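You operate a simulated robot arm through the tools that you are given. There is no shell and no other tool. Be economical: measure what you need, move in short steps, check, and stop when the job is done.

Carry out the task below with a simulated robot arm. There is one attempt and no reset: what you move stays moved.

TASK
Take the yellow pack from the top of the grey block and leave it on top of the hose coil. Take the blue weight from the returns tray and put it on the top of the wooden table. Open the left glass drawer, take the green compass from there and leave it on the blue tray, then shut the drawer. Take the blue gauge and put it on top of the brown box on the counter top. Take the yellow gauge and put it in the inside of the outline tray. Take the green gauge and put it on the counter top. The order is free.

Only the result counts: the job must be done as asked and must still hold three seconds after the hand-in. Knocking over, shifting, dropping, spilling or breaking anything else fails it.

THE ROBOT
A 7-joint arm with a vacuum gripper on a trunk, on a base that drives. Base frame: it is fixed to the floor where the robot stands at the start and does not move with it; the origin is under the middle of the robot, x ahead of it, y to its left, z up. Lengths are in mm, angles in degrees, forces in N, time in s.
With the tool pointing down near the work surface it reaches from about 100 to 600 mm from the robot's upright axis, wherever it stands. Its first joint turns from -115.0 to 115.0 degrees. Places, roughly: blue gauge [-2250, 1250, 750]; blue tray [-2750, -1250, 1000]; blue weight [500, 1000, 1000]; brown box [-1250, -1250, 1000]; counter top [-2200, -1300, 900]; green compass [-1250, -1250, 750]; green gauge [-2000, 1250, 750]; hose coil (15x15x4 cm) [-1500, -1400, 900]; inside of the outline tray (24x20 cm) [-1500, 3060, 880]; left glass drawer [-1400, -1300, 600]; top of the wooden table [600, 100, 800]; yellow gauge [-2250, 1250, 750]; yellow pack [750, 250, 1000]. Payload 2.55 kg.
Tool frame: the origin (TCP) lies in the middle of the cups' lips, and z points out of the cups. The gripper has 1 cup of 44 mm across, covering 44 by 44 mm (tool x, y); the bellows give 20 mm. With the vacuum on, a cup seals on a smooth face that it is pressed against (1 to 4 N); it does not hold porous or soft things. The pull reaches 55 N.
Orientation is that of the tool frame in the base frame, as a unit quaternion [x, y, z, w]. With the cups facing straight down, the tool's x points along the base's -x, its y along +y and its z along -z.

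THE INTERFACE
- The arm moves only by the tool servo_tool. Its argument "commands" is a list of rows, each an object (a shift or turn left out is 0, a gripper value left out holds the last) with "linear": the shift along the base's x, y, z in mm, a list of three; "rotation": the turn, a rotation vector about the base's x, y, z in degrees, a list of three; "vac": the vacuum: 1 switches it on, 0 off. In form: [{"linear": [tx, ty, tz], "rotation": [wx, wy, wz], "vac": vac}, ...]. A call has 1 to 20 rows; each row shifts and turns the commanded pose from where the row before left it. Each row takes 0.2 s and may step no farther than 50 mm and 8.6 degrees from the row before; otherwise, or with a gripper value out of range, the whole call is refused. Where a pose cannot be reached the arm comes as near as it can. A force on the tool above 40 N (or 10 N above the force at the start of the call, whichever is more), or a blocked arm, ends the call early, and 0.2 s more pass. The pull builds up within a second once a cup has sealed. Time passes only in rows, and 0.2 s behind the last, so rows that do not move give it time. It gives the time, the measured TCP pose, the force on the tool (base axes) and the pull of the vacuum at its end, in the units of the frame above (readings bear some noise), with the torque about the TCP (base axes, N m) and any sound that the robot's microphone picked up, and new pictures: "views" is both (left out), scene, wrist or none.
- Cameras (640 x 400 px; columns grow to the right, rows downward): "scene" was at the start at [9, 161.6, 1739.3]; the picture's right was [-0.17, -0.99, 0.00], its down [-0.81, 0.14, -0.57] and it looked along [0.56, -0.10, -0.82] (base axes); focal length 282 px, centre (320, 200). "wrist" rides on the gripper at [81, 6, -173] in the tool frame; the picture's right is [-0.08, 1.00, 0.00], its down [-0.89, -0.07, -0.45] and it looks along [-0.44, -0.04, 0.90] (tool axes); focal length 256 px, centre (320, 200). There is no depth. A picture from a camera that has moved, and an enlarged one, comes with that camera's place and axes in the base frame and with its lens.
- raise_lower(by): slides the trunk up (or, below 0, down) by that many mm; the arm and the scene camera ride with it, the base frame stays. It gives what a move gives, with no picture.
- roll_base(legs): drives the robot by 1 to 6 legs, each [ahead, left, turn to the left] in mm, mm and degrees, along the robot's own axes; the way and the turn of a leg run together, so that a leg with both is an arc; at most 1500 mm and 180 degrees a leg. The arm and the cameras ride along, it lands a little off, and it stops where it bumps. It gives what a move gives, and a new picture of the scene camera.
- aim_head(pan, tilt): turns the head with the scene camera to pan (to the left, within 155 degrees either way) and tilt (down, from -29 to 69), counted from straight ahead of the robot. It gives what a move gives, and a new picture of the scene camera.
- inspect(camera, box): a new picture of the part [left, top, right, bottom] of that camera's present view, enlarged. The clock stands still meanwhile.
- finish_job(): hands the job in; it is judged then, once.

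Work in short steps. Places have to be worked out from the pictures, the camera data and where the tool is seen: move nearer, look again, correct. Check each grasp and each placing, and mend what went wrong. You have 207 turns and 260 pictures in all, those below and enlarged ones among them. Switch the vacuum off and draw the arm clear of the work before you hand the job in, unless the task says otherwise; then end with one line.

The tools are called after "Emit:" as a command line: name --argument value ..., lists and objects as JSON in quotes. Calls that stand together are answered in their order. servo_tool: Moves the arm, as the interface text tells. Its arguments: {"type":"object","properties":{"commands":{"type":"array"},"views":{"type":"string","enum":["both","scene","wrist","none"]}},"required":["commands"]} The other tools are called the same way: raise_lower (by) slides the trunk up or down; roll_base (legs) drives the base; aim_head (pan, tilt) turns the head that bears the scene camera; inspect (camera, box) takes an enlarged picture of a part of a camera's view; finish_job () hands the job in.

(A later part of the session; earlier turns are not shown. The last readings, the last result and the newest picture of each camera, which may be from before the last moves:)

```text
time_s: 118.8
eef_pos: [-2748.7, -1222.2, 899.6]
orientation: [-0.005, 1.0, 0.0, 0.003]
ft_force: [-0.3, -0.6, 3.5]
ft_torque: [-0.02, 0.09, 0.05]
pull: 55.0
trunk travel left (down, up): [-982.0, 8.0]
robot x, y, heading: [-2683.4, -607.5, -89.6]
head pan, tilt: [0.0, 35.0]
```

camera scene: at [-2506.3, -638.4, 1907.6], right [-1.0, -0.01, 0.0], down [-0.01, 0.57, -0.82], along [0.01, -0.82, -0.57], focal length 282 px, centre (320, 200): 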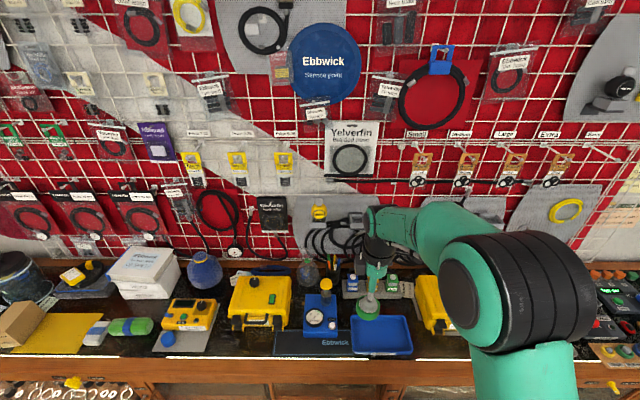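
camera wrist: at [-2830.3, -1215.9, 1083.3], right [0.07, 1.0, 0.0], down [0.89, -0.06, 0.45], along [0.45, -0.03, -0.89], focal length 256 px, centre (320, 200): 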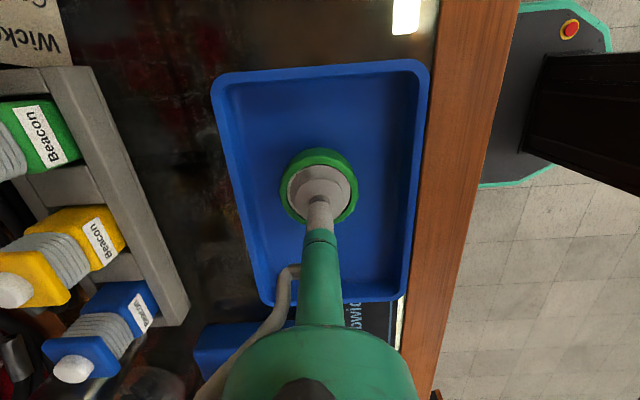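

Light contact (3.5 N). Release and rise.

Emit:
servo_tool --commands '[{"linear": [0, 0, -2]}, {"vac": 0}, {}, {}, {"linear": [0, 0, 6]}, {"linear": [0, 0, 20]}, {"linear": [0, 0, 45]}, {"linear": [0, 0, 45]}, {"linear": [0, 0, 45]}, {"linear": [0, 40, 25]}, {}]' --views "wrist"

```text
time_s: 121.2
eef_pos: [-2750.7, -1181.5, 1083.4]
orientation: [-0.004, 1.0, 0.002, 0.004]
ft_force: [-0.2, -0.6, 0.0]
ft_torque: [0.03, -0.01, -0.02]
pull: 0.0
trunk travel left (down, up): [-982.0, 8.0]
robot x, y, heading: [-2680.9, -610.7, -89.5]
head pan, tilt: [0.0, 35.0]
camera wrist: at [-2831.5, -1177.5, 1255.8], right [0.07, 1.0, 0.0], down [0.89, -0.06, 0.45], along [0.45, -0.03, -0.89], focal length 256 px, centre (320, 200)
```

wrist: 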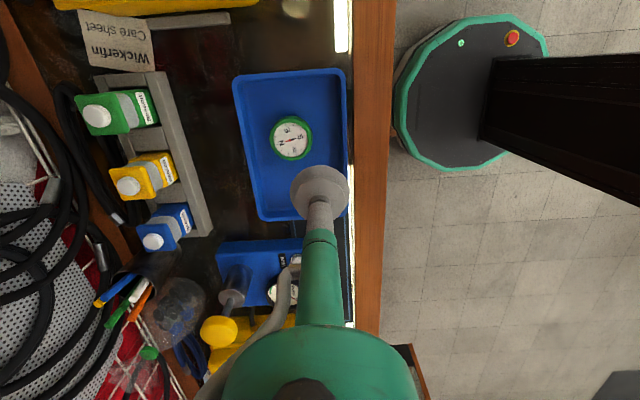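

The compass lies in the blue tray. I retreat, drive back to the drawer and reset the tool yaw.

Emit:
roll_base --legs '[[-400, 0, 0.5], [0, 1265, 0]]'

Emit:
servo_tool --commands '[{"linear": [20, 15, 0], "rotation": [0, 0, -8]}, {"linear": [20, 15, 0], "rotation": [0, 0, -8]}, {"linear": [20, 15, 0], "rotation": [0, 0, -8]}, {"linear": [0, 20, 0], "rotation": [0, 0, -8]}, {"linear": [0, 20, 0], "rotation": [0, 0, -8]}, {"linear": [0, 20, 0], "rotation": [0, 0, -8]}, {"rotation": [0, 0, -8]}, {"rotation": [0, 0, -8]}, {"rotation": [0, 0, -8]}, {"rotation": [0, 0, -8]}, {"rotation": [0, 0, -8]}, {"rotation": [0, 0, -2]}]' --views "none"

Emit:
raise_lower --by -350

```text
time_s: 129.7
eef_pos: [-1486.9, -753.2, 1084.1]
orientation: [-0.008, 1.0, 0.001, 0.005]
ft_force: [0.8, 0.3, -0.3]
ft_torque: [-0.02, 0.01, 0.0]
pull: 0.1
trunk travel left (down, up): [-982.0, 8.0]
robot x, y, heading: [-1423.8, -182.6, -89.2]
head pan, tilt: [0.0, 35.0]
camera scene: at [-1246.8, -209.9, 1907.6], right [-1.0, -0.02, 0.0], down [-0.01, 0.57, -0.82], along [0.01, -0.82, -0.57], focal length 282 px, centre (320, 200)
```

scene: 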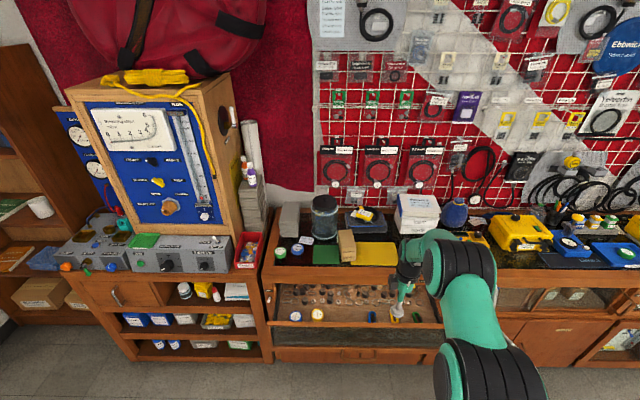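

```text
time_s: 132.3
eef_pos: [-1427.1, -648.7, 1084.1]
orientation: [0.702, 0.712, -0.003, 0.003]
ft_force: [-0.5, -0.3, -0.3]
ft_torque: [0.01, 0.01, 0.0]
pull: 0.0
trunk travel left (down, up): [-982.0, 8.0]
robot x, y, heading: [-1423.3, -178.3, -88.9]
head pan, tilt: [0.0, 35.0]
```

```text
time_s: 135.8
eef_pos: [-1427.3, -649.0, 733.8]
orientation: [0.702, 0.712, -0.003, 0.004]
ft_force: [-0.5, -0.4, -0.5]
ft_torque: [0.01, 0.0, -0.04]
pull: 0.0
trunk travel left (down, up): [-632.0, 358.0]
robot x, y, heading: [-1422.4, -179.4, -89.1]
head pan, tilt: [0.0, 35.0]
```

Now I turn the cup horizontal and move up to the drawer front.

Emit:
servo_tool --commands '[{"linear": [5, 0, 9], "rotation": [-8, 0, 0]}, {"rotation": [-8, 0, 0]}, {"rotation": [-8, 0, 0]}, {"rotation": [-8, 0, 0]}, {"rotation": [-8, 0, 0]}, {"rotation": [-8, 0, 0]}, {"rotation": [-8, 0, 0]}, {"rotation": [-8, 0, 0]}, {"rotation": [-8, 0, 0]}, {"rotation": [-8, 0, 0]}, {"rotation": [-8, 0, 0]}, {"rotation": [-2, 0, 0]}, {}]' --views "none"

Emit:
roll_base --legs '[[170, 0, -0.9]]'

Emit:
servo_tool --commands '[{}]' --views "wrist"

```text
time_s: 138.6
eef_pos: [-1421.5, -649.3, 742.8]
orientation: [-0.493, -0.502, 0.505, -0.499]
ft_force: [0.5, -0.3, -0.3]
ft_torque: [0.01, -0.05, 0.03]
pull: 0.1
trunk travel left (down, up): [-632.0, 358.0]
robot x, y, heading: [-1421.0, -182.0, -89.0]
head pan, tilt: [0.0, 35.0]
```

```text
time_s: 140.0
eef_pos: [-1428.6, -820.3, 743.0]
orientation: [-0.499, -0.498, 0.51, -0.494]
ft_force: [-1.0, 0.0, 0.2]
ft_torque: [0.02, 0.02, 0.03]
pull: 0.0
trunk travel left (down, up): [-632.0, 358.0]
robot x, y, heading: [-1420.2, -353.6, -90.0]
head pan, tilt: [0.0, 35.0]
camera scene: at [-1246.1, -385.0, 1557.5], right [-1.0, 0.0, 0.0], down [0.0, 0.57, -0.82], along [0.0, -0.82, -0.57], focal length 282 px, centre (320, 200)
```

scene: 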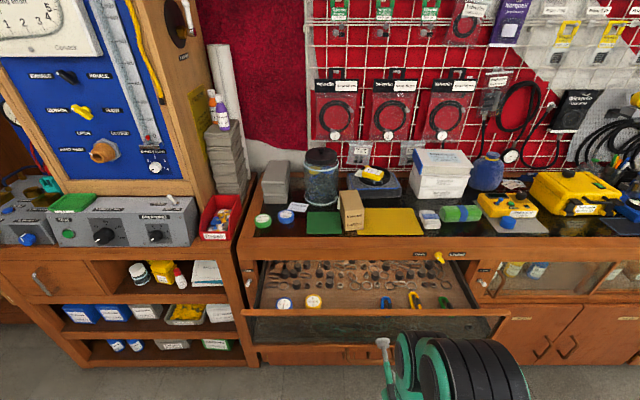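

```text
time_s: 140.4
eef_pos: [-1427.8, -818.1, 742.5]
orientation: [-0.498, -0.498, 0.511, -0.493]
ft_force: [0.6, 0.3, 0.4]
ft_torque: [0.0, -0.06, -0.02]
pull: 0.1
trunk travel left (down, up): [-632.0, 358.0]
robot x, y, heading: [-1422.2, -354.7, -90.3]
head pan, tilt: [0.0, 35.0]
camera wrist: at [-1420.4, -648.4, 661.3], right [1.0, -0.02, 0.06], down [-0.05, 0.45, 0.89], along [-0.04, -0.89, 0.45], focal length 256 px, centre (320, 200)
```

wrist: 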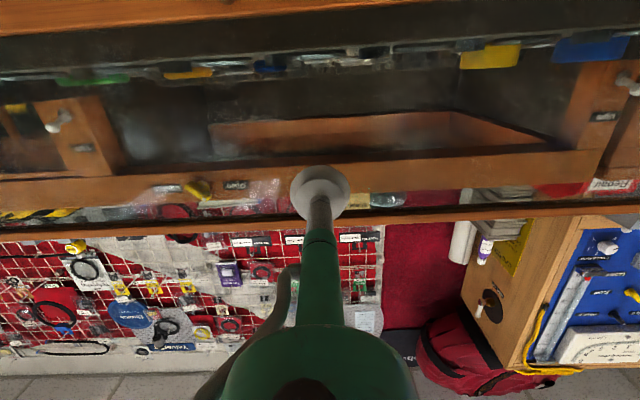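

I push the drawer shut with the cup against the pane (vacuum off).

Emit:
servo_tool --commands '[{"linear": [0, -25, 0]}, {"linear": [0, -15, 0]}, {"linear": [0, -15, 0]}, {"linear": [0, -15, 0]}, {"linear": [0, -15, 0]}, {"linear": [0, -15, 0]}, {"linear": [0, -15, 0]}, {"linear": [0, -15, 0]}, {"linear": [0, -15, 0]}, {"linear": [0, -15, 0]}, {"linear": [0, -15, 0]}, {"linear": [0, -15, 0]}, {"linear": [0, -15, 0]}, {"linear": [0, -15, 0]}, {"linear": [0, -15, 0]}, {"linear": [0, -15, 0]}, {"linear": [0, -10, 0]}, {}]' --views "both"

```text
time_s: 144.2
eef_pos: [-1428.6, -1079.7, 744.2]
orientation: [-0.499, -0.497, 0.51, -0.494]
ft_force: [-0.5, 0.0, -0.6]
ft_torque: [0.0, 0.03, 0.0]
pull: 0.0
trunk travel left (down, up): [-632.0, 358.0]
robot x, y, heading: [-1421.5, -350.4, -90.0]
head pan, tilt: [0.0, 35.0]
camera scene: at [-1246.1, -383.9, 1557.6], right [-1.0, 0.0, 0.0], down [0.0, 0.57, -0.82], along [0.0, -0.82, -0.57], focal length 282 px, centre (320, 200)
camera wrist: at [-1420.4, -908.8, 662.1], right [1.0, -0.02, 0.06], down [-0.05, 0.45, 0.89], along [-0.04, -0.89, 0.45], focal length 256 px, centre (320, 200)
```

scene: 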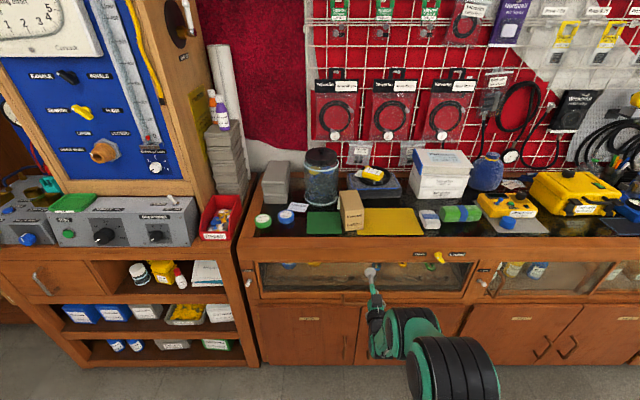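
wrist: 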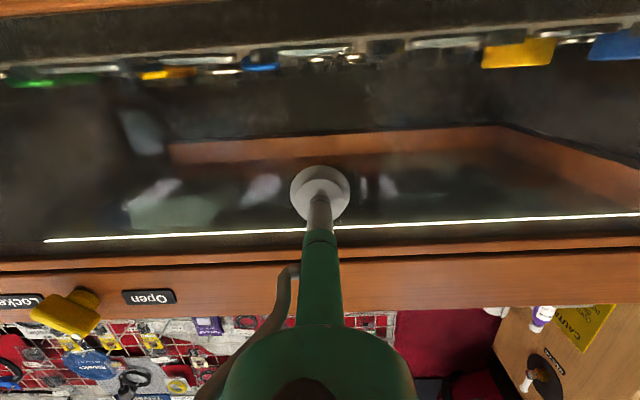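

Nearly shut; I push until it's firm.

Emit:
servo_tool --commands '[{"linear": [0, -5, 0]}, {"linear": [0, -4, 0]}, {"linear": [0, -4, 0]}, {"linear": [0, -3, 0]}, {}]' --views "none"

```text
time_s: 145.4
eef_pos: [-1428.2, -1095.1, 743.6]
orientation: [-0.499, -0.498, 0.51, -0.494]
ft_force: [-0.4, 3.6, 0.8]
ft_torque: [0.04, 0.01, 0.02]
pull: 0.0
trunk travel left (down, up): [-632.0, 358.0]
robot x, y, heading: [-1418.2, -352.2, -89.9]
head pan, tilt: [0.0, 35.0]
```

Emit:
servo_tool --commands '[{"linear": [0, -4, 0]}, {"linear": [0, -4, 0]}, {"linear": [0, -3, 0]}, {}]' --views "wrist"

```text
time_s: 146.4
eef_pos: [-1428.5, -1104.9, 743.7]
orientation: [-0.499, -0.498, 0.51, -0.494]
ft_force: [-1.1, 12.2, 2.1]
ft_torque: [0.09, 0.04, 0.04]
pull: 0.0
trunk travel left (down, up): [-632.0, 358.0]
robot x, y, heading: [-1418.7, -352.6, -90.2]
head pan, tilt: [0.0, 35.0]
camera wrist: at [-1420.6, -933.9, 661.8], right [1.0, -0.02, 0.06], down [-0.05, 0.45, 0.89], along [-0.04, -0.89, 0.45], focal length 256 px, centre (320, 200)
```

wrist: 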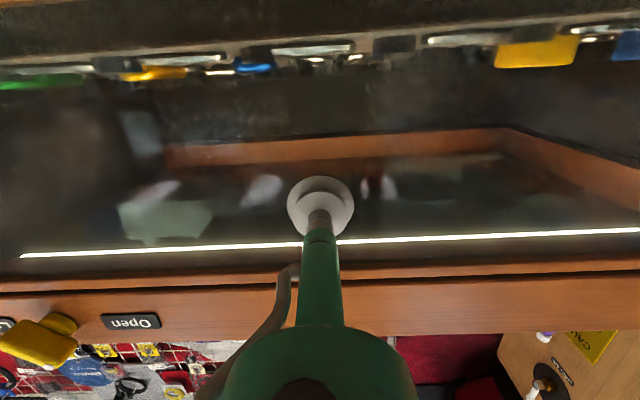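

Firmly shut. I back off, turn the tool down, and turn the robot round towards the middle table.

Emit:
servo_tool --commands '[{"linear": [0, 20, 0]}, {"linear": [0, 45, 0]}, {"linear": [0, 45, 0]}, {"linear": [0, 45, 0]}, {"linear": [0, 45, 0]}, {"linear": [0, 45, 0]}, {"linear": [0, 0, 30], "rotation": [8, 0, 0]}, {"linear": [0, 0, 30], "rotation": [8, 0, 0]}, {"linear": [0, 0, 30], "rotation": [8, 0, 0]}, {"linear": [0, 0, 30], "rotation": [8, 0, 0]}, {"rotation": [8, 0, 0]}, {"rotation": [8, 0, 0]}, {"rotation": [8, 0, 0]}, {"rotation": [8, 0, 0]}, {"rotation": [8, 0, 0]}, {"rotation": [8, 0, 0]}, {"rotation": [8, 0, 0]}, {"rotation": [2, 0, 0]}, {}]' --views "none"

Emit:
roll_base --legs '[[-400, 0, 0], [0, 0, 180]]'

Emit:
raise_lower --by 300

Emit:
aim_head --pan 25 --tilt 35

```text
time_s: 150.4
eef_pos: [-1426.0, -863.5, 865.4]
orientation: [0.702, 0.712, -0.008, -0.003]
ft_force: [-0.4, 0.0, 0.1]
ft_torque: [0.01, -0.02, -0.02]
pull: 0.0
out of reach, approached as far as the arm can: row 14
trunk travel left (down, up): [-632.0, 358.0]
robot x, y, heading: [-1420.5, -350.1, -90.2]
head pan, tilt: [0.0, 35.0]
```

```text
time_s: 160.2
eef_pos: [-1403.1, 557.8, 865.7]
orientation: [-0.705, 0.709, -0.003, 0.008]
ft_force: [0.2, 0.3, -0.3]
ft_torque: [0.0, 0.04, 0.02]
pull: 0.0
trunk travel left (down, up): [-632.0, 358.0]
robot x, y, heading: [-1423.0, 46.7, 88.9]
head pan, tilt: [0.0, 35.0]
camera scene: at [-1598.6, 76.5, 1557.6], right [1.0, -0.02, 0.0], down [-0.01, -0.57, -0.82], along [0.02, 0.82, -0.57], focal length 282 px, centre (320, 200)
```

scene: 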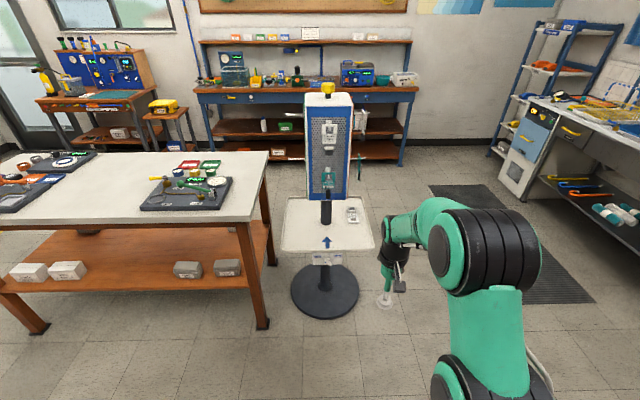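

```text
time_s: 163.2
eef_pos: [-1404.0, 557.4, 1165.8]
orientation: [-0.704, 0.71, -0.003, 0.008]
ft_force: [0.0, 0.2, -0.2]
ft_torque: [0.0, 0.01, -0.01]
pull: 0.1
trunk travel left (down, up): [-932.0, 58.0]
robot x, y, heading: [-1422.1, 47.6, 88.6]
head pan, tilt: [0.0, 35.0]
```

```text
time_s: 164.1
eef_pos: [-1403.3, 557.8, 1166.1]
orientation: [-0.705, 0.71, -0.003, 0.009]
ft_force: [0.2, 0.0, -0.1]
ft_torque: [0.03, -0.01, 0.01]
pull: 0.0
trunk travel left (down, up): [-932.0, 58.0]
robot x, y, heading: [-1423.8, 47.5, 88.5]
head pan, tilt: [25.0, 35.0]
camera scene: at [-1635.9, 69.3, 1857.6], right [0.92, 0.4, 0.0], down [0.23, -0.53, -0.82], along [-0.33, 0.75, -0.57], focal length 282 px, centre (320, 200)
```

scene: 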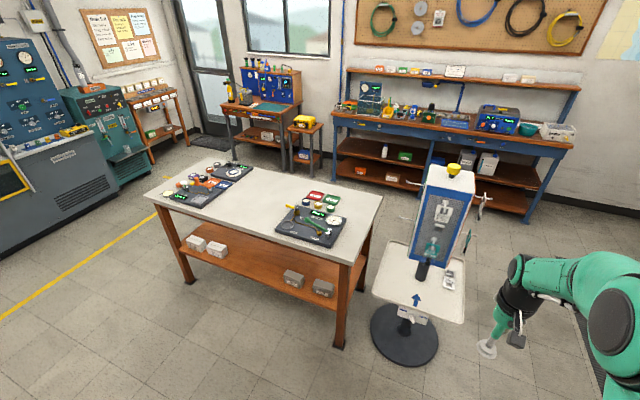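

Emit:
inspect --camera "scene" --box '[260, 170, 360, 250]'

Emit:
inspect --camera "scene" --box '[140, 140, 270, 220]'

Emit:
inspect --camera "scene" --box '[320, 80, 580, 230]'

```text
5.00 times, centred on (310, 210) of scene
camera zoom: at [-1635.9, 69.3, 1857.6], right [0.92, 0.4, 0.0], down [0.23, -0.53, -0.82], along [-0.33, 0.75, -0.57], focal length 1408 px, centre (370, 150)
```

zoom: 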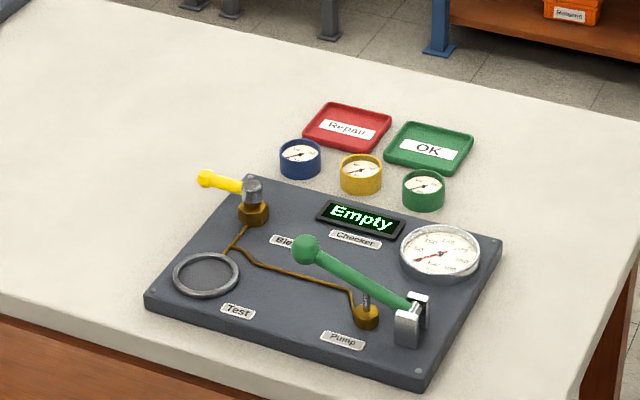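

```text
4.92 times, centred on (205, 180) of scene
camera zoom: at [-1635.9, 69.3, 1857.6], right [0.92, 0.4, 0.0], down [0.23, -0.53, -0.82], along [-0.33, 0.75, -0.57], focal length 1386 px, centre (886, 298)
```

zoom: 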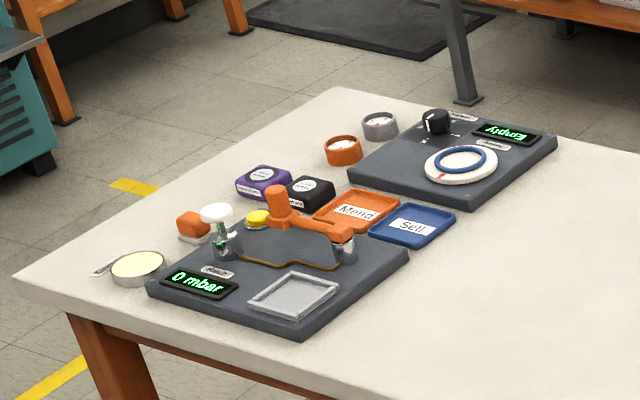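

```text
2.46 times, centred on (450, 155) of scene
camera zoom: at [-1635.9, 69.3, 1857.6], right [0.92, 0.4, 0.0], down [0.23, -0.53, -0.82], along [-0.33, 0.75, -0.57], focal length 693 px, centre (0, 311)
```

zoom: 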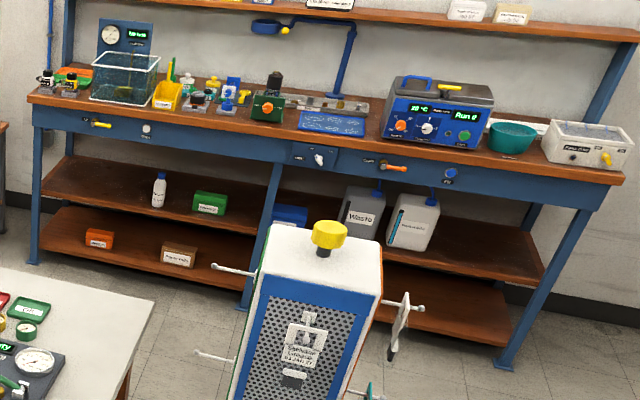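

The gauges stand on the middle table, closer to its far edge (y≈1587). I drive round the stand to the far side and approach facing -y.

Emit:
roll_base --legs '[[0, -800, 1.3], [1400, 0, 0], [500, 0, 0], [0, 0, 180], [0, -1500, 0]]'

Emit:
aim_head --pan 0 --tilt 45

```text
time_s: 189.0
eef_pos: [-1512.5, 1437.0, 1165.7]
orientation: [0.705, 0.71, -0.003, 0.003]
ft_force: [1.3, 0.9, 1.2]
ft_torque: [-0.03, 0.09, -0.01]
pull: 0.0
trunk travel left (down, up): [-932.0, 58.0]
robot x, y, heading: [-1507.0, 1944.8, -90.4]
head pan, tilt: [25.0, 35.0]
stopped in leg 5: the force on the tool passed its limit at 60 N (the readings are from after the stop); the commanded pose is now the measured one
camera scene: at [-1301.4, 1925.3, 1858.4], right [-0.91, -0.42, 0.0], down [-0.24, 0.52, -0.82], along [0.34, -0.74, -0.57], focal length 282 px, centre (320, 200)
```

scene: 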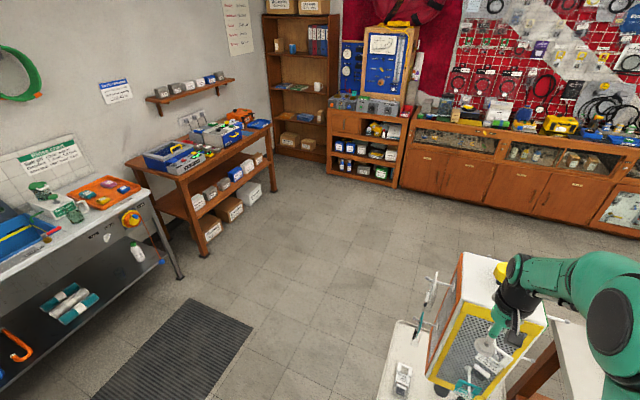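

```text
time_s: 189.9
eef_pos: [-1507.7, 1438.1, 1167.3]
orientation: [0.704, 0.71, -0.005, 0.001]
ft_force: [0.2, 0.1, 0.6]
ft_torque: [0.0, 0.01, 0.01]
pull: 0.1
trunk travel left (down, up): [-932.0, 58.0]
robot x, y, heading: [-1505.7, 1948.1, -90.3]
head pan, tilt: [0.0, 45.0]
camera scene: at [-1331.4, 1923.9, 1842.8], right [-1.0, 0.01, 0.0], down [0.0, 0.71, -0.71], along [0.0, -0.71, -0.71], focal length 282 px, centre (320, 200)
```

scene: 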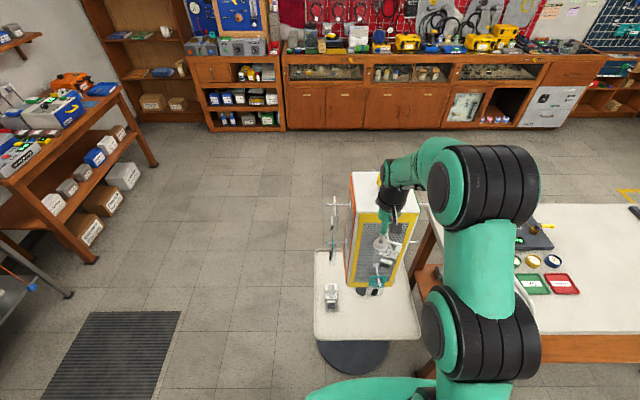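

The tool touched the stand's cabinet on the way. I look at what's there before withdrawing.

Emit:
inspect --camera "scene" --box '[300, 160, 460, 320]'

Emit:
servo_tool --commands '[{}]' --views "wrist"

```text
2.50 times, centred on (380, 240) of scene
camera zoom: at [-1331.4, 1923.9, 1842.8], right [-1.0, 0.01, 0.0], down [0.0, 0.71, -0.71], along [0.0, -0.71, -0.71], focal length 704 px, centre (170, 100)
```

zoom: 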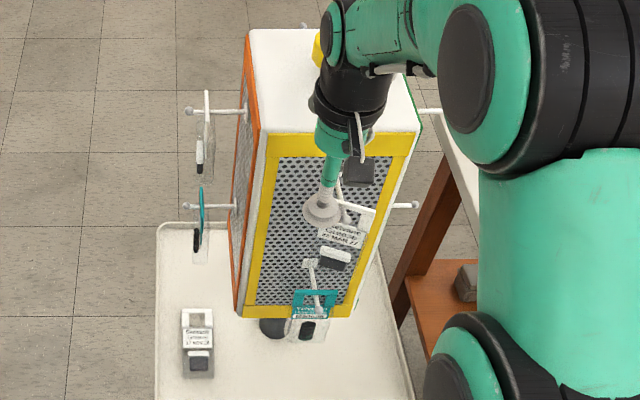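

```text
time_s: 190.3
eef_pos: [-1507.9, 1437.5, 1166.3]
orientation: [0.704, 0.71, -0.004, 0.001]
ft_force: [0.6, 0.6, 0.1]
ft_torque: [0.05, 0.03, 0.0]
pull: 0.0
trunk travel left (down, up): [-932.0, 58.0]
robot x, y, heading: [-1503.9, 1952.7, -90.2]
head pan, tilt: [0.0, 45.0]
camera wrist: at [-1501.0, 1519.7, 1338.7], right [1.0, -0.07, -0.01], down [-0.06, -0.89, 0.45], along [-0.04, -0.45, -0.89], focal length 256 px, centre (320, 200)
```

wrist: 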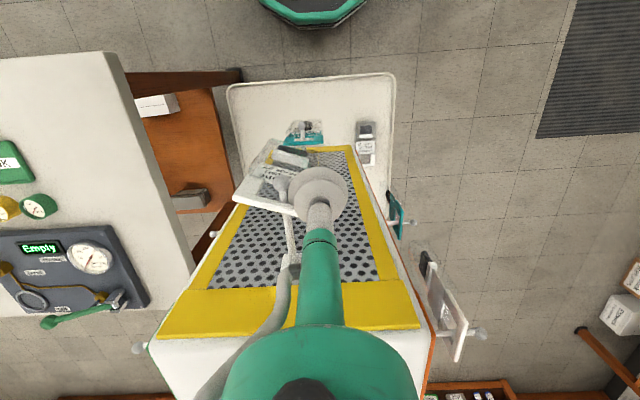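

The cup rests against a peg with a hung card, which still hangs. I withdraw straight back (+y) away from it.

Emit:
servo_tool --commands '[{"linear": [4, 10, 0]}, {"linear": [0, 30, 0]}, {"linear": [0, 40, 0]}, {"linear": [0, 45, 0]}, {}]' --views "wrist"

Emit:
inspect --camera "scene" --box '[300, 160, 460, 320]'

```text
time_s: 191.5
eef_pos: [-1504.2, 1561.3, 1164.7]
orientation: [0.704, 0.71, -0.003, -0.001]
ft_force: [0.2, -0.6, 0.2]
ft_torque: [0.04, -0.01, -0.03]
pull: 0.0
trunk travel left (down, up): [-932.0, 58.0]
robot x, y, heading: [-1503.3, 1950.5, -90.3]
head pan, tilt: [0.0, 45.0]
camera wrist: at [-1496.3, 1642.4, 1338.2], right [1.0, -0.07, -0.01], down [-0.06, -0.89, 0.45], along [-0.04, -0.45, -0.89], focal length 256 px, centre (320, 200)
```

wrist: 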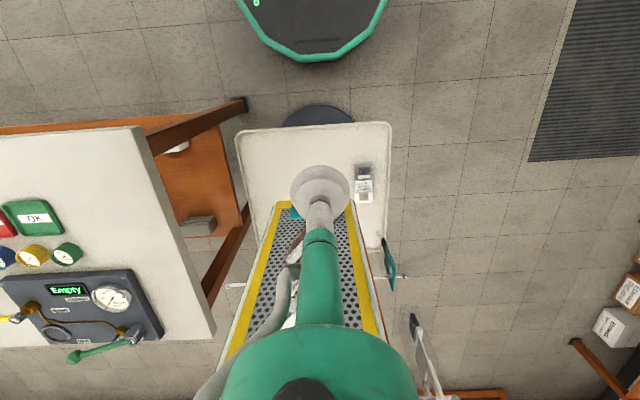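

```text
2.50 times, centred on (380, 240) of scene
camera zoom: at [-1331.2, 1921.3, 1842.6], right [-1.0, 0.01, 0.0], down [0.0, 0.71, -0.71], along [0.0, -0.71, -0.71], focal length 704 px, centre (170, 100)
```

zoom: 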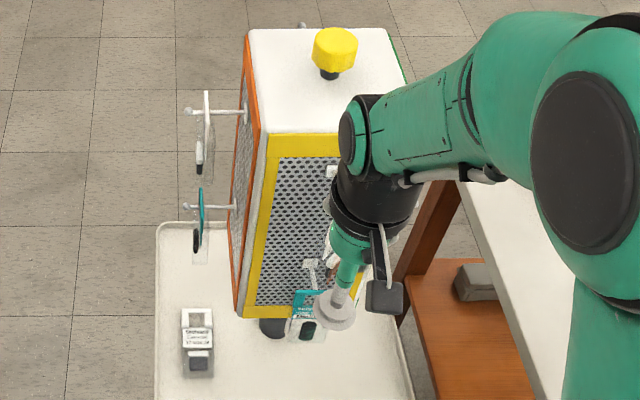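

I move on along the table's far side with the arm clear, and check the stand from there.

Emit:
roll_base --legs '[[0, -500, 0]]'

Emit:
aim_head --pan 40 --tilt 45

Emit:
inspect --camera "scene" --box '[240, 120, 400, 220]'

```text
time_s: 194.4
eef_pos: [-1999.8, 1566.5, 1165.5]
orientation: [0.705, 0.709, -0.005, 0.002]
ft_force: [0.3, 0.6, 0.0]
ft_torque: [-0.02, -0.02, 0.03]
pull: 0.0
trunk travel left (down, up): [-932.0, 58.0]
robot x, y, heading: [-2000.4, 1954.3, -90.4]
head pan, tilt: [0.0, 45.0]
camera scene: at [-1826.0, 1927.2, 1842.8], right [-1.0, 0.01, 0.0], down [0.01, 0.71, -0.71], along [-0.01, -0.71, -0.71], focal length 282 px, centre (320, 200)
```

scene: 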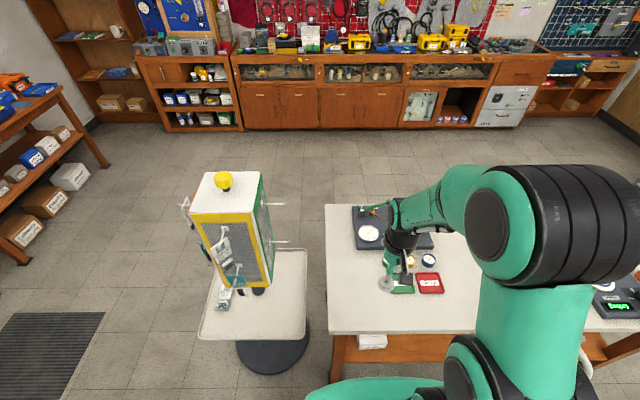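

```text
time_s: 195.5
eef_pos: [-2000.5, 1564.9, 1167.2]
orientation: [0.705, 0.71, -0.004, 0.002]
ft_force: [0.3, -0.1, -0.2]
ft_torque: [0.01, 0.03, -0.05]
pull: 0.0
trunk travel left (down, up): [-932.0, 58.0]
robot x, y, heading: [-2000.7, 1953.8, -90.4]
head pan, tilt: [40.0, 45.0]
camera scene: at [-1773.7, 1945.6, 1842.8], right [-0.77, -0.63, 0.0], down [-0.45, 0.55, -0.71], along [0.45, -0.55, -0.71], focal length 282 px, centre (320, 200)
```

scene: 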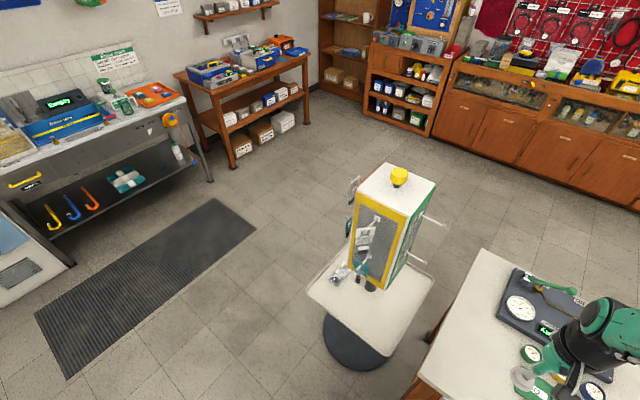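

```text
4.00 times, centred on (320, 170) of scene
camera zoom: at [-1773.7, 1945.6, 1842.8], right [-0.77, -0.63, 0.0], down [-0.45, 0.55, -0.71], along [0.45, -0.55, -0.71], focal length 1126 px, centre (320, 320)
```

zoom: 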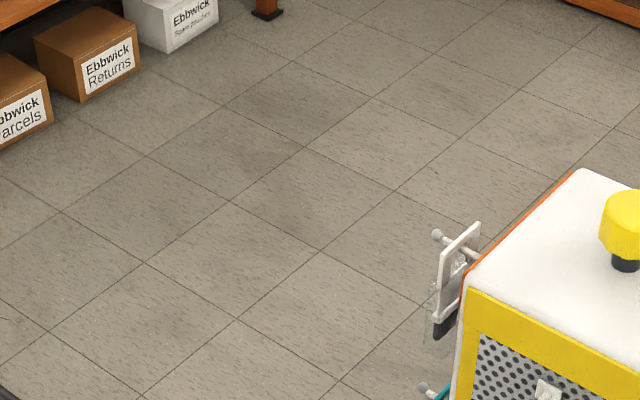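

Emit:
inspect --camera "scene" --box '[300, 160, 460, 310]'

```text
2.67 times, centred on (380, 235) of scene
camera zoom: at [-1773.7, 1945.6, 1842.8], right [-0.77, -0.63, 0.0], down [-0.45, 0.55, -0.71], along [0.45, -0.55, -0.71], focal length 751 px, centre (160, 107)
```

zoom: 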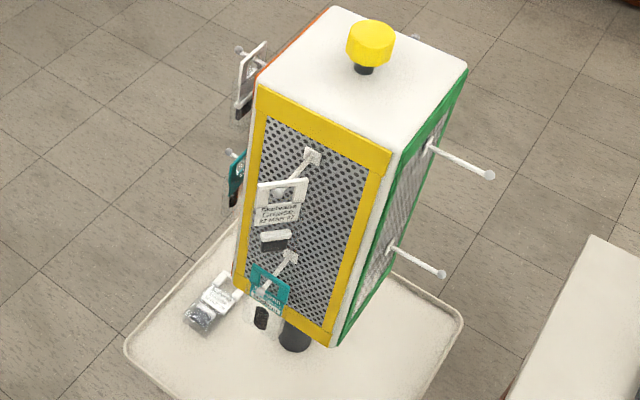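

The card still hangs on its peg; nothing fell. Now the gauges: a wrist view from here.

Emit:
servo_tool --commands '[{"linear": [-40, 0, 0]}, {"linear": [-40, 0, 0]}]' --views "wrist"

Emit:
aim_head --pan 0 --tilt 55

```text
time_s: 196.1
eef_pos: [-2080.2, 1565.3, 1167.1]
orientation: [0.705, 0.709, -0.006, 0.002]
ft_force: [-0.2, -0.3, 0.3]
ft_torque: [-0.01, 0.0, -0.02]
pull: 0.1
trunk travel left (down, up): [-932.0, 58.0]
robot x, y, heading: [-1997.6, 1949.9, -90.6]
head pan, tilt: [40.0, 45.0]
camera wrist: at [-2072.7, 1647.1, 1339.0], right [1.0, -0.07, 0.0], down [-0.06, -0.89, 0.45], along [-0.04, -0.45, -0.89], focal length 256 px, centre (320, 200)
```

wrist: 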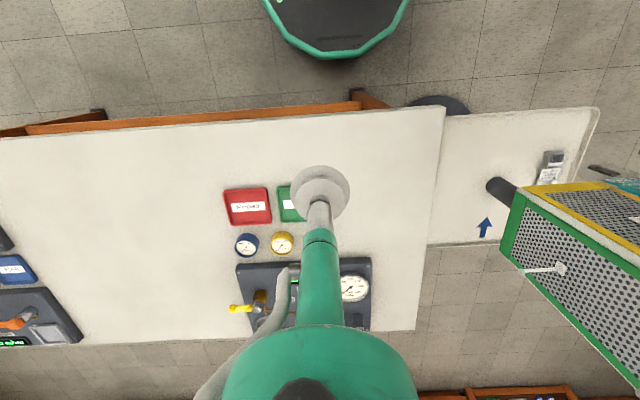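

```text
time_s: 197.1
eef_pos: [-2077.9, 1565.3, 1165.4]
orientation: [0.705, 0.709, -0.005, 0.001]
ft_force: [0.3, -0.9, -0.1]
ft_torque: [0.04, -0.01, -0.02]
pull: 0.1
trunk travel left (down, up): [-932.0, 58.0]
robot x, y, heading: [-2000.8, 1951.4, -90.5]
head pan, tilt: [0.0, 55.0]
camera scene: at [-1825.7, 1936.4, 1829.3], right [-1.0, 0.01, 0.0], down [0.01, 0.82, -0.57], along [-0.01, -0.57, -0.82], focal length 282 px, centre (320, 200)
```

scene: 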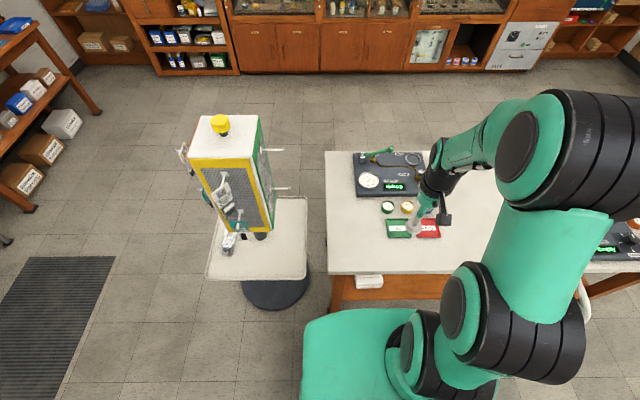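

The gauges triangulate to y≈1295: green x≈-2112, yellow x≈-2194, blue x≈-2277, tops around z≈850. I take the yellow first; drive in line with it.

Emit:
roll_base --legs '[[85, -190, 0.5]]'

Emit:
servo_tool --commands '[{"linear": [35, -30, -15]}, {"linear": [36, -30, -15]}, {"linear": [0, -40, -30]}, {"linear": [0, -40, -30]}, {"linear": [0, -25, -40]}, {}]' --views "wrist"

```text
time_s: 198.8
eef_pos: [-2265.1, 1480.9, 1168.1]
orientation: [0.702, 0.713, -0.004, 0.001]
ft_force: [-0.4, -0.7, -0.1]
ft_torque: [0.03, -0.03, -0.01]
pull: 0.1
trunk travel left (down, up): [-932.0, 58.0]
robot x, y, heading: [-2191.6, 1866.3, -90.2]
head pan, tilt: [0.0, 55.0]
camera scene: at [-2015.6, 1853.9, 1829.4], right [-1.0, 0.0, 0.0], down [0.0, 0.82, -0.57], along [0.0, -0.57, -0.82], focal length 282 px, centre (320, 200)
```

scene: 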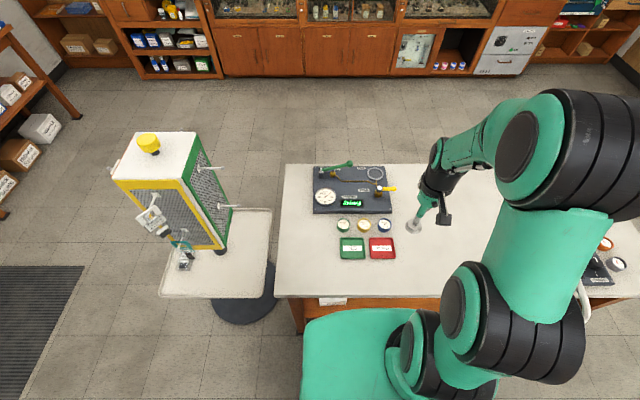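

```text
time_s: 200.2
eef_pos: [-2195.6, 1318.3, 1036.8]
orientation: [0.701, 0.713, -0.005, 0.001]
ft_force: [0.0, -0.1, 0.4]
ft_torque: [-0.03, -0.02, 0.02]
pull: 0.1
trunk travel left (down, up): [-932.0, 58.0]
robot x, y, heading: [-2190.3, 1870.3, -90.2]
head pan, tilt: [0.0, 55.0]
camera wrist: at [-2188.0, 1398.7, 1209.1], right [1.0, -0.06, -0.01], down [-0.05, -0.89, 0.45], along [-0.03, -0.45, -0.89], focal length 256 px, centre (320, 200)
```

wrist: 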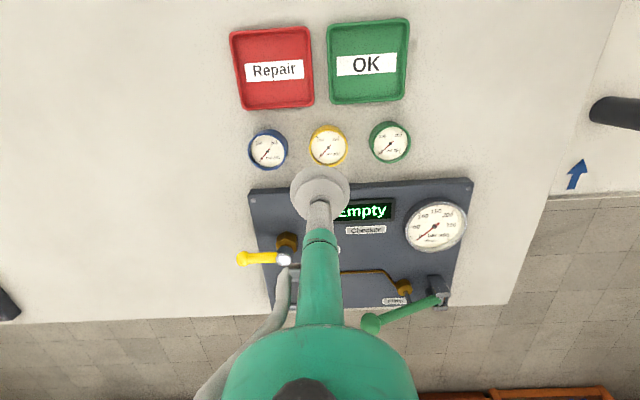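

Yellow gauge at about (-2185, 1302, 856). I descend over it.

Emit:
servo_tool --commands '[{"linear": [5, -8, -40]}, {"linear": [5, -8, -40]}, {"linear": [0, 0, -40]}, {"linear": [0, 0, -15]}, {}]' --views "wrist"

```text
time_s: 201.4
eef_pos: [-2182.8, 1300.1, 901.8]
orientation: [0.701, 0.713, -0.005, 0.002]
ft_force: [0.7, -0.1, 0.7]
ft_torque: [0.02, 0.01, 0.01]
pull: 0.0
trunk travel left (down, up): [-932.0, 58.0]
robot x, y, heading: [-2190.9, 1870.3, -90.0]
head pan, tilt: [0.0, 55.0]
camera wrist: at [-2176.5, 1381.5, 1073.7], right [1.0, -0.06, -0.01], down [-0.05, -0.89, 0.45], along [-0.03, -0.45, -0.89], focal length 256 px, centre (320, 200)
```

wrist: 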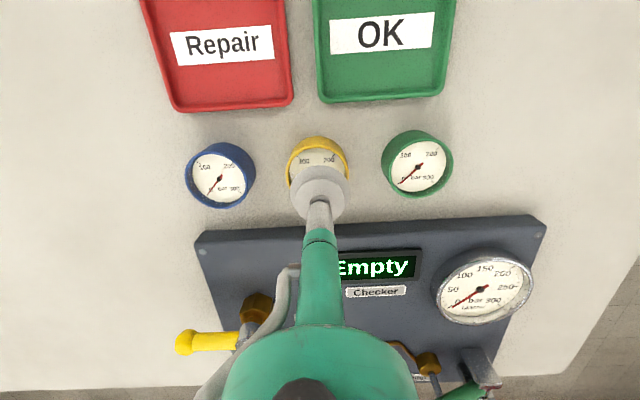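

Emit:
servo_tool --commands '[{"linear": [0, -2, -20], "vac": 1}, {"linear": [0, 0, -12]}, {"linear": [0, 0, -8]}, {"linear": [0, 0, -6]}, {}]' --views "none"

```text
time_s: 202.4
eef_pos: [-2182.6, 1289.4, 863.6]
orientation: [0.701, 0.713, -0.011, 0.007]
ft_force: [0.6, 5.8, 22.4]
ft_torque: [0.15, 0.04, -0.12]
pull: 0.1
trunk travel left (down, up): [-932.0, 58.0]
robot x, y, heading: [-2191.6, 1871.2, -90.2]
head pan, tilt: [0.0, 55.0]
stopped in row 5: the force on the tool passed its limit at 42 N (the readings are from after the stop); the commanded pose is now the measured one
```

It touched without sealing and slid a little. I back up slightly and look.

Emit:
servo_tool --commands '[{"linear": [0, 0, 8]}, {"linear": [0, 5, 20]}, {}]' --views "wrist"

Emit:
inspect --camera "wrist" --box '[160, 110, 480, 310]'

```text
time_s: 203.2
eef_pos: [-2183.3, 1296.4, 888.7]
orientation: [0.702, 0.712, -0.009, 0.006]
ft_force: [0.0, 0.6, 0.3]
ft_torque: [0.01, 0.01, 0.02]
pull: 0.1
trunk travel left (down, up): [-932.0, 58.0]
robot x, y, heading: [-2190.4, 1868.3, -89.9]
head pan, tilt: [0.0, 55.0]
camera wrist: at [-2176.8, 1379.5, 1061.0], right [1.0, -0.06, 0.0], down [-0.05, -0.89, 0.46], along [-0.03, -0.46, -0.89], focal length 256 px, centre (320, 200)
```

wrist: 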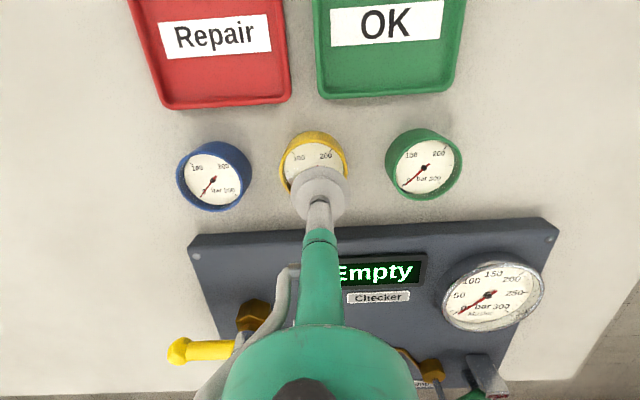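

```text
2.00 times, centred on (320, 210) of wrist
camera zoom: at [-2176.8, 1379.5, 1061.0], right [1.0, -0.06, 0.0], down [-0.05, -0.89, 0.46], along [-0.03, -0.46, -0.89], focal length 512 px, centre (320, 180)
```

zoom: 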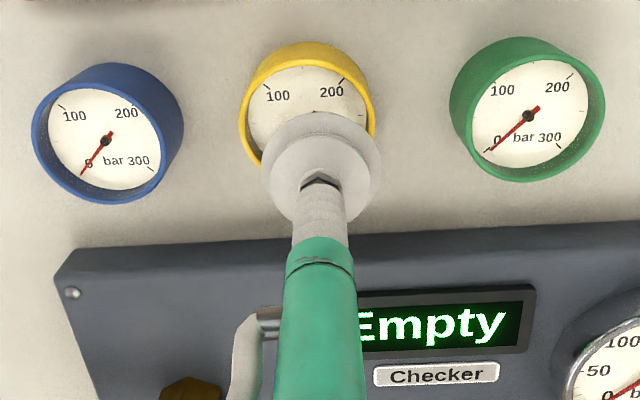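

The face sits higher than assumed (z≈880), so the true centre is about (-2186, 1308), and the cup must sit inside the rim. I correct and retry.

Emit:
servo_tool --commands '[{"linear": [0, 0, 18]}, {"linear": [-3, 12, 0], "rotation": [0.9, 0, 0]}, {}]' --views "none"

Emit:
inspect --camera "wrist" --box '[160, 110, 480, 310]'

```text
time_s: 204.0
eef_pos: [-2186.2, 1308.8, 908.1]
orientation: [0.701, 0.713, -0.004, -0.001]
ft_force: [1.0, 0.5, -0.7]
ft_torque: [0.01, -0.01, 0.0]
pull: 0.0
trunk travel left (down, up): [-932.0, 58.0]
robot x, y, heading: [-2190.5, 1873.1, -89.7]
head pan, tilt: [0.0, 55.0]
```

```text
2.00 times, centred on (320, 210) of wrist
camera zoom: at [-2179.9, 1389.1, 1080.5], right [1.0, -0.06, -0.01], down [-0.05, -0.89, 0.45], along [-0.03, -0.45, -0.89], focal length 512 px, centre (320, 180)
```

zoom: 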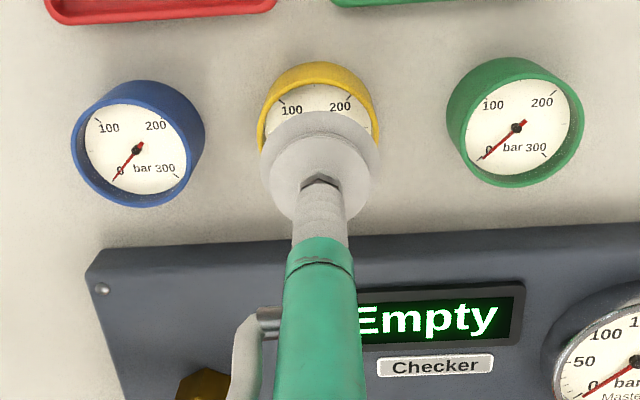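

Emit:
servo_tool --commands '[{"linear": [0, -1, -12]}, {"linear": [0, 0, -8]}, {"linear": [0, 0, -5]}, {"linear": [0, 0, -4]}, {}, {}]' --views "none"

```text
time_s: 205.4
eef_pos: [-2187.2, 1305.5, 882.5]
orientation: [0.702, 0.712, -0.007, 0.004]
ft_force: [-0.4, 1.7, 33.5]
ft_torque: [0.45, -0.06, 0.0]
pull: 54.8
trunk travel left (down, up): [-932.0, 58.0]
robot x, y, heading: [-2189.4, 1870.2, -90.2]
head pan, tilt: [0.0, 55.0]
```

Sealed. I lift the yellow gauge, back off, turn round and drive to the blue workbench.

Emit:
servo_tool --commands '[{"linear": [0, 0, 20]}, {"linear": [0, 0, 40]}, {"linear": [0, 0, 45]}, {"linear": [0, 10, 45]}, {"linear": [0, 20, 45]}, {"linear": [0, 20, 40]}, {"linear": [0, 40, 20]}]' --views "none"

Emit:
roll_base --legs '[[-150, 0, 0], [0, 0, 180], [0, -640, 0]]'

Emit:
aim_head --pan 0 --tilt 40

```text
time_s: 207.0
eef_pos: [-2184.8, 1398.8, 1135.0]
orientation: [0.701, 0.713, -0.003, 0.001]
ft_force: [-0.7, -0.1, -0.8]
ft_torque: [0.06, 0.06, 0.01]
pull: 55.1
trunk travel left (down, up): [-932.0, 58.0]
robot x, y, heading: [-2187.6, 1871.2, -90.0]
head pan, tilt: [0.0, 55.0]
```

```text
time_s: 218.9
eef_pos: [-1557.3, 2491.8, 1133.5]
orientation: [0.714, -0.7, 0.0, -0.004]
ft_force: [0.1, 0.6, -0.6]
ft_torque: [-0.04, -0.04, 0.0]
pull: 54.9
trunk travel left (down, up): [-932.0, 58.0]
robot x, y, heading: [-1547.8, 2019.8, 90.2]
head pan, tilt: [0.0, 55.0]
camera scene: at [-1730.1, 2029.0, 1829.3], right [1.0, 0.0, 0.0], down [0.0, -0.82, -0.57], along [0.0, 0.57, -0.82], focal length 282 px, centre (320, 200)
```

scene: 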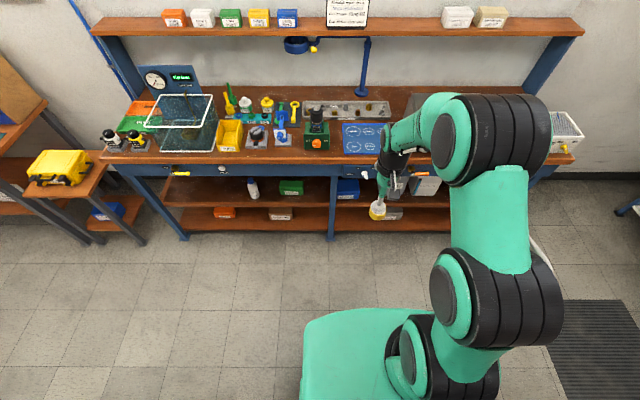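

```text
time_s: 219.7
eef_pos: [-1557.2, 2491.6, 1133.1]
orientation: [0.713, -0.701, -0.001, -0.004]
ft_force: [0.2, 0.3, -0.8]
ft_torque: [0.01, 0.0, -0.02]
pull: 54.8
trunk travel left (down, up): [-932.0, 58.0]
robot x, y, heading: [-1552.8, 2024.1, 90.2]
head pan, tilt: [0.0, 40.0]
camera scene: at [-1730.4, 2041.9, 1849.9], right [1.0, 0.0, 0.0], down [0.0, -0.64, -0.77], along [0.0, 0.77, -0.64], focal length 282 px, centre (320, 200)
```

scene: 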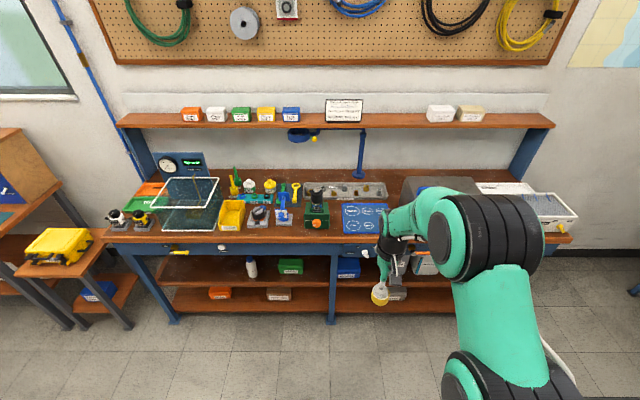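

The blue outline tray (with white circles) is at about (-1505, 3068), near the bench's front. I drive ahead and view it with the wrist.

Emit:
inspect --camera "scene" --box '[270, 160, 430, 260]'

Emit:
roll_base --legs '[[450, 0, 0]]'

Emit:
servo_tool --commands '[{}]' --views "wrist"

```text
4.00 times, centred on (350, 210) of scene
camera zoom: at [-1730.4, 2041.9, 1849.9], right [1.0, 0.0, 0.0], down [0.0, -0.64, -0.77], along [0.0, 0.77, -0.64], focal length 1126 px, centre (200, 160)
```

zoom: 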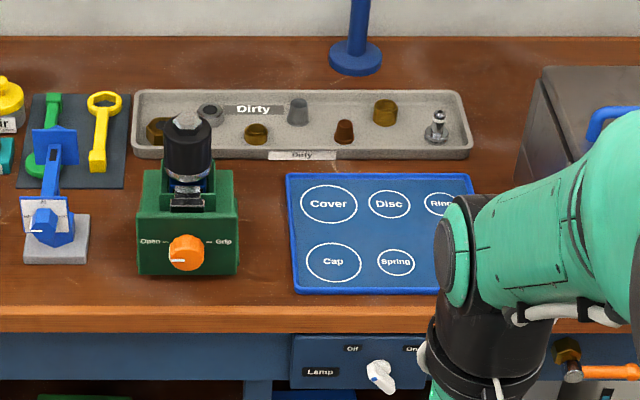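

```text
time_s: 222.4
eef_pos: [-1559.4, 2940.6, 1133.1]
orientation: [0.714, -0.7, 0.0, -0.004]
ft_force: [-0.8, -0.4, -1.3]
ft_torque: [-0.03, 0.0, 0.01]
pull: 55.0
trunk travel left (down, up): [-932.0, 58.0]
robot x, y, heading: [-1554.9, 2467.2, 90.1]
head pan, tilt: [0.0, 40.0]
camera scene: at [-1731.5, 2489.7, 1850.0], right [1.0, 0.0, 0.0], down [0.0, -0.64, -0.77], along [0.0, 0.77, -0.64], focal length 282 px, centre (320, 200)
```

scene: 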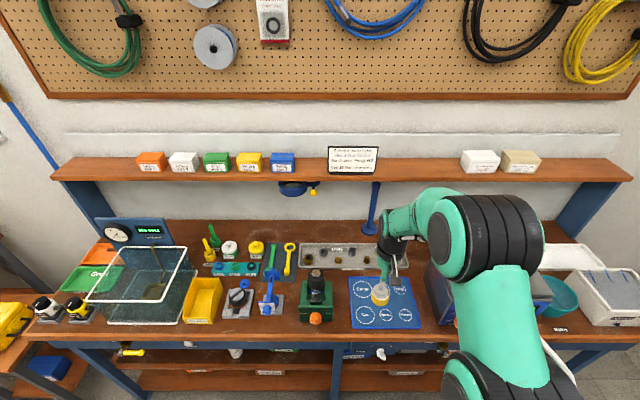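

```text
time_s: 222.8
eef_pos: [-1557.8, 2938.8, 1133.4]
orientation: [0.714, -0.7, 0.001, -0.004]
ft_force: [-0.3, -0.6, -1.1]
ft_torque: [0.04, -0.01, -0.01]
pull: 54.5
trunk travel left (down, up): [-932.0, 58.0]
robot x, y, heading: [-1550.2, 2465.8, 90.2]
head pan, tilt: [0.0, 40.0]
camera wrist: at [-1564.2, 2857.2, 1306.4], right [-1.0, 0.06, -0.01], down [0.05, 0.89, 0.45], along [0.03, 0.45, -0.89], focal length 256 px, centre (320, 200)
```

wrist: 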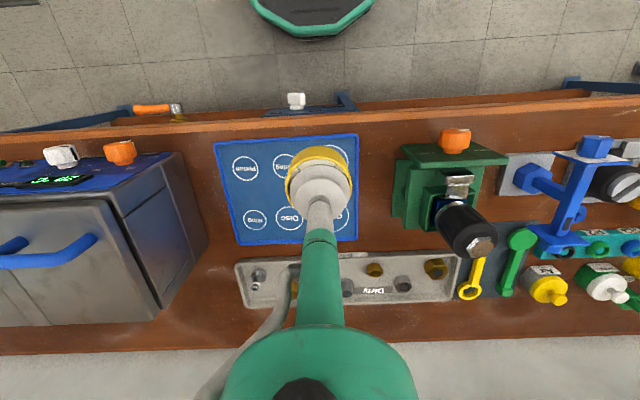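

Tray centre (-1490, 3050). I move over it and lower.

Emit:
servo_tool --commands '[{"linear": [23, 37, -10]}, {"linear": [23, 37, -10]}, {"linear": [22, 37, -15]}, {"linear": [0, 0, -45]}, {"linear": [0, 0, -45]}, {"linear": [0, 0, -45]}, {}]' --views "wrist"

```text
time_s: 224.4
eef_pos: [-1488.5, 3049.1, 964.7]
orientation: [0.714, -0.7, 0.0, -0.003]
ft_force: [-1.1, -0.6, -0.9]
ft_torque: [-0.02, 0.0, -0.01]
pull: 55.3
trunk travel left (down, up): [-932.0, 58.0]
robot x, y, heading: [-1555.2, 2466.6, 90.2]
head pan, tilt: [0.0, 40.0]
camera wrist: at [-1494.7, 2967.6, 1136.5], right [-1.0, 0.06, -0.01], down [0.05, 0.89, 0.45], along [0.03, 0.45, -0.89], focal length 256 px, centre (320, 200)
```

wrist: 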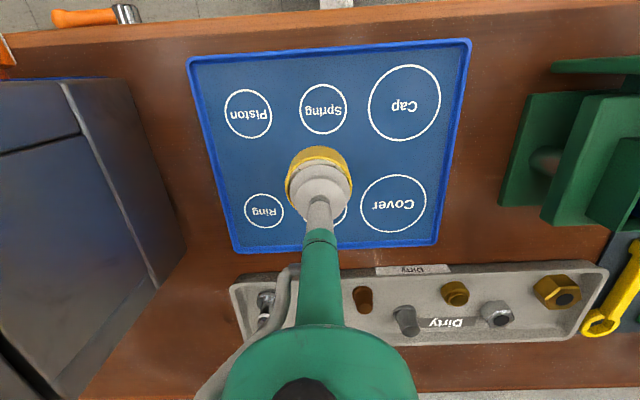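

Emit:
servo_tool --commands '[{"linear": [-8, -6, -20]}, {"linear": [0, 0, -12]}, {"linear": [0, 0, -6]}, {"linear": [0, 0, -5]}, {}]' --views "none"

```text
time_s: 225.6
eef_pos: [-1498.7, 3046.0, 920.3]
orientation: [0.714, -0.7, 0.0, -0.003]
ft_force: [-0.5, -0.1, -0.6]
ft_torque: [-0.03, 0.02, 0.04]
pull: 54.6
trunk travel left (down, up): [-932.0, 58.0]
robot x, y, heading: [-1555.9, 2467.4, 90.1]
head pan, tilt: [0.0, 40.0]
```

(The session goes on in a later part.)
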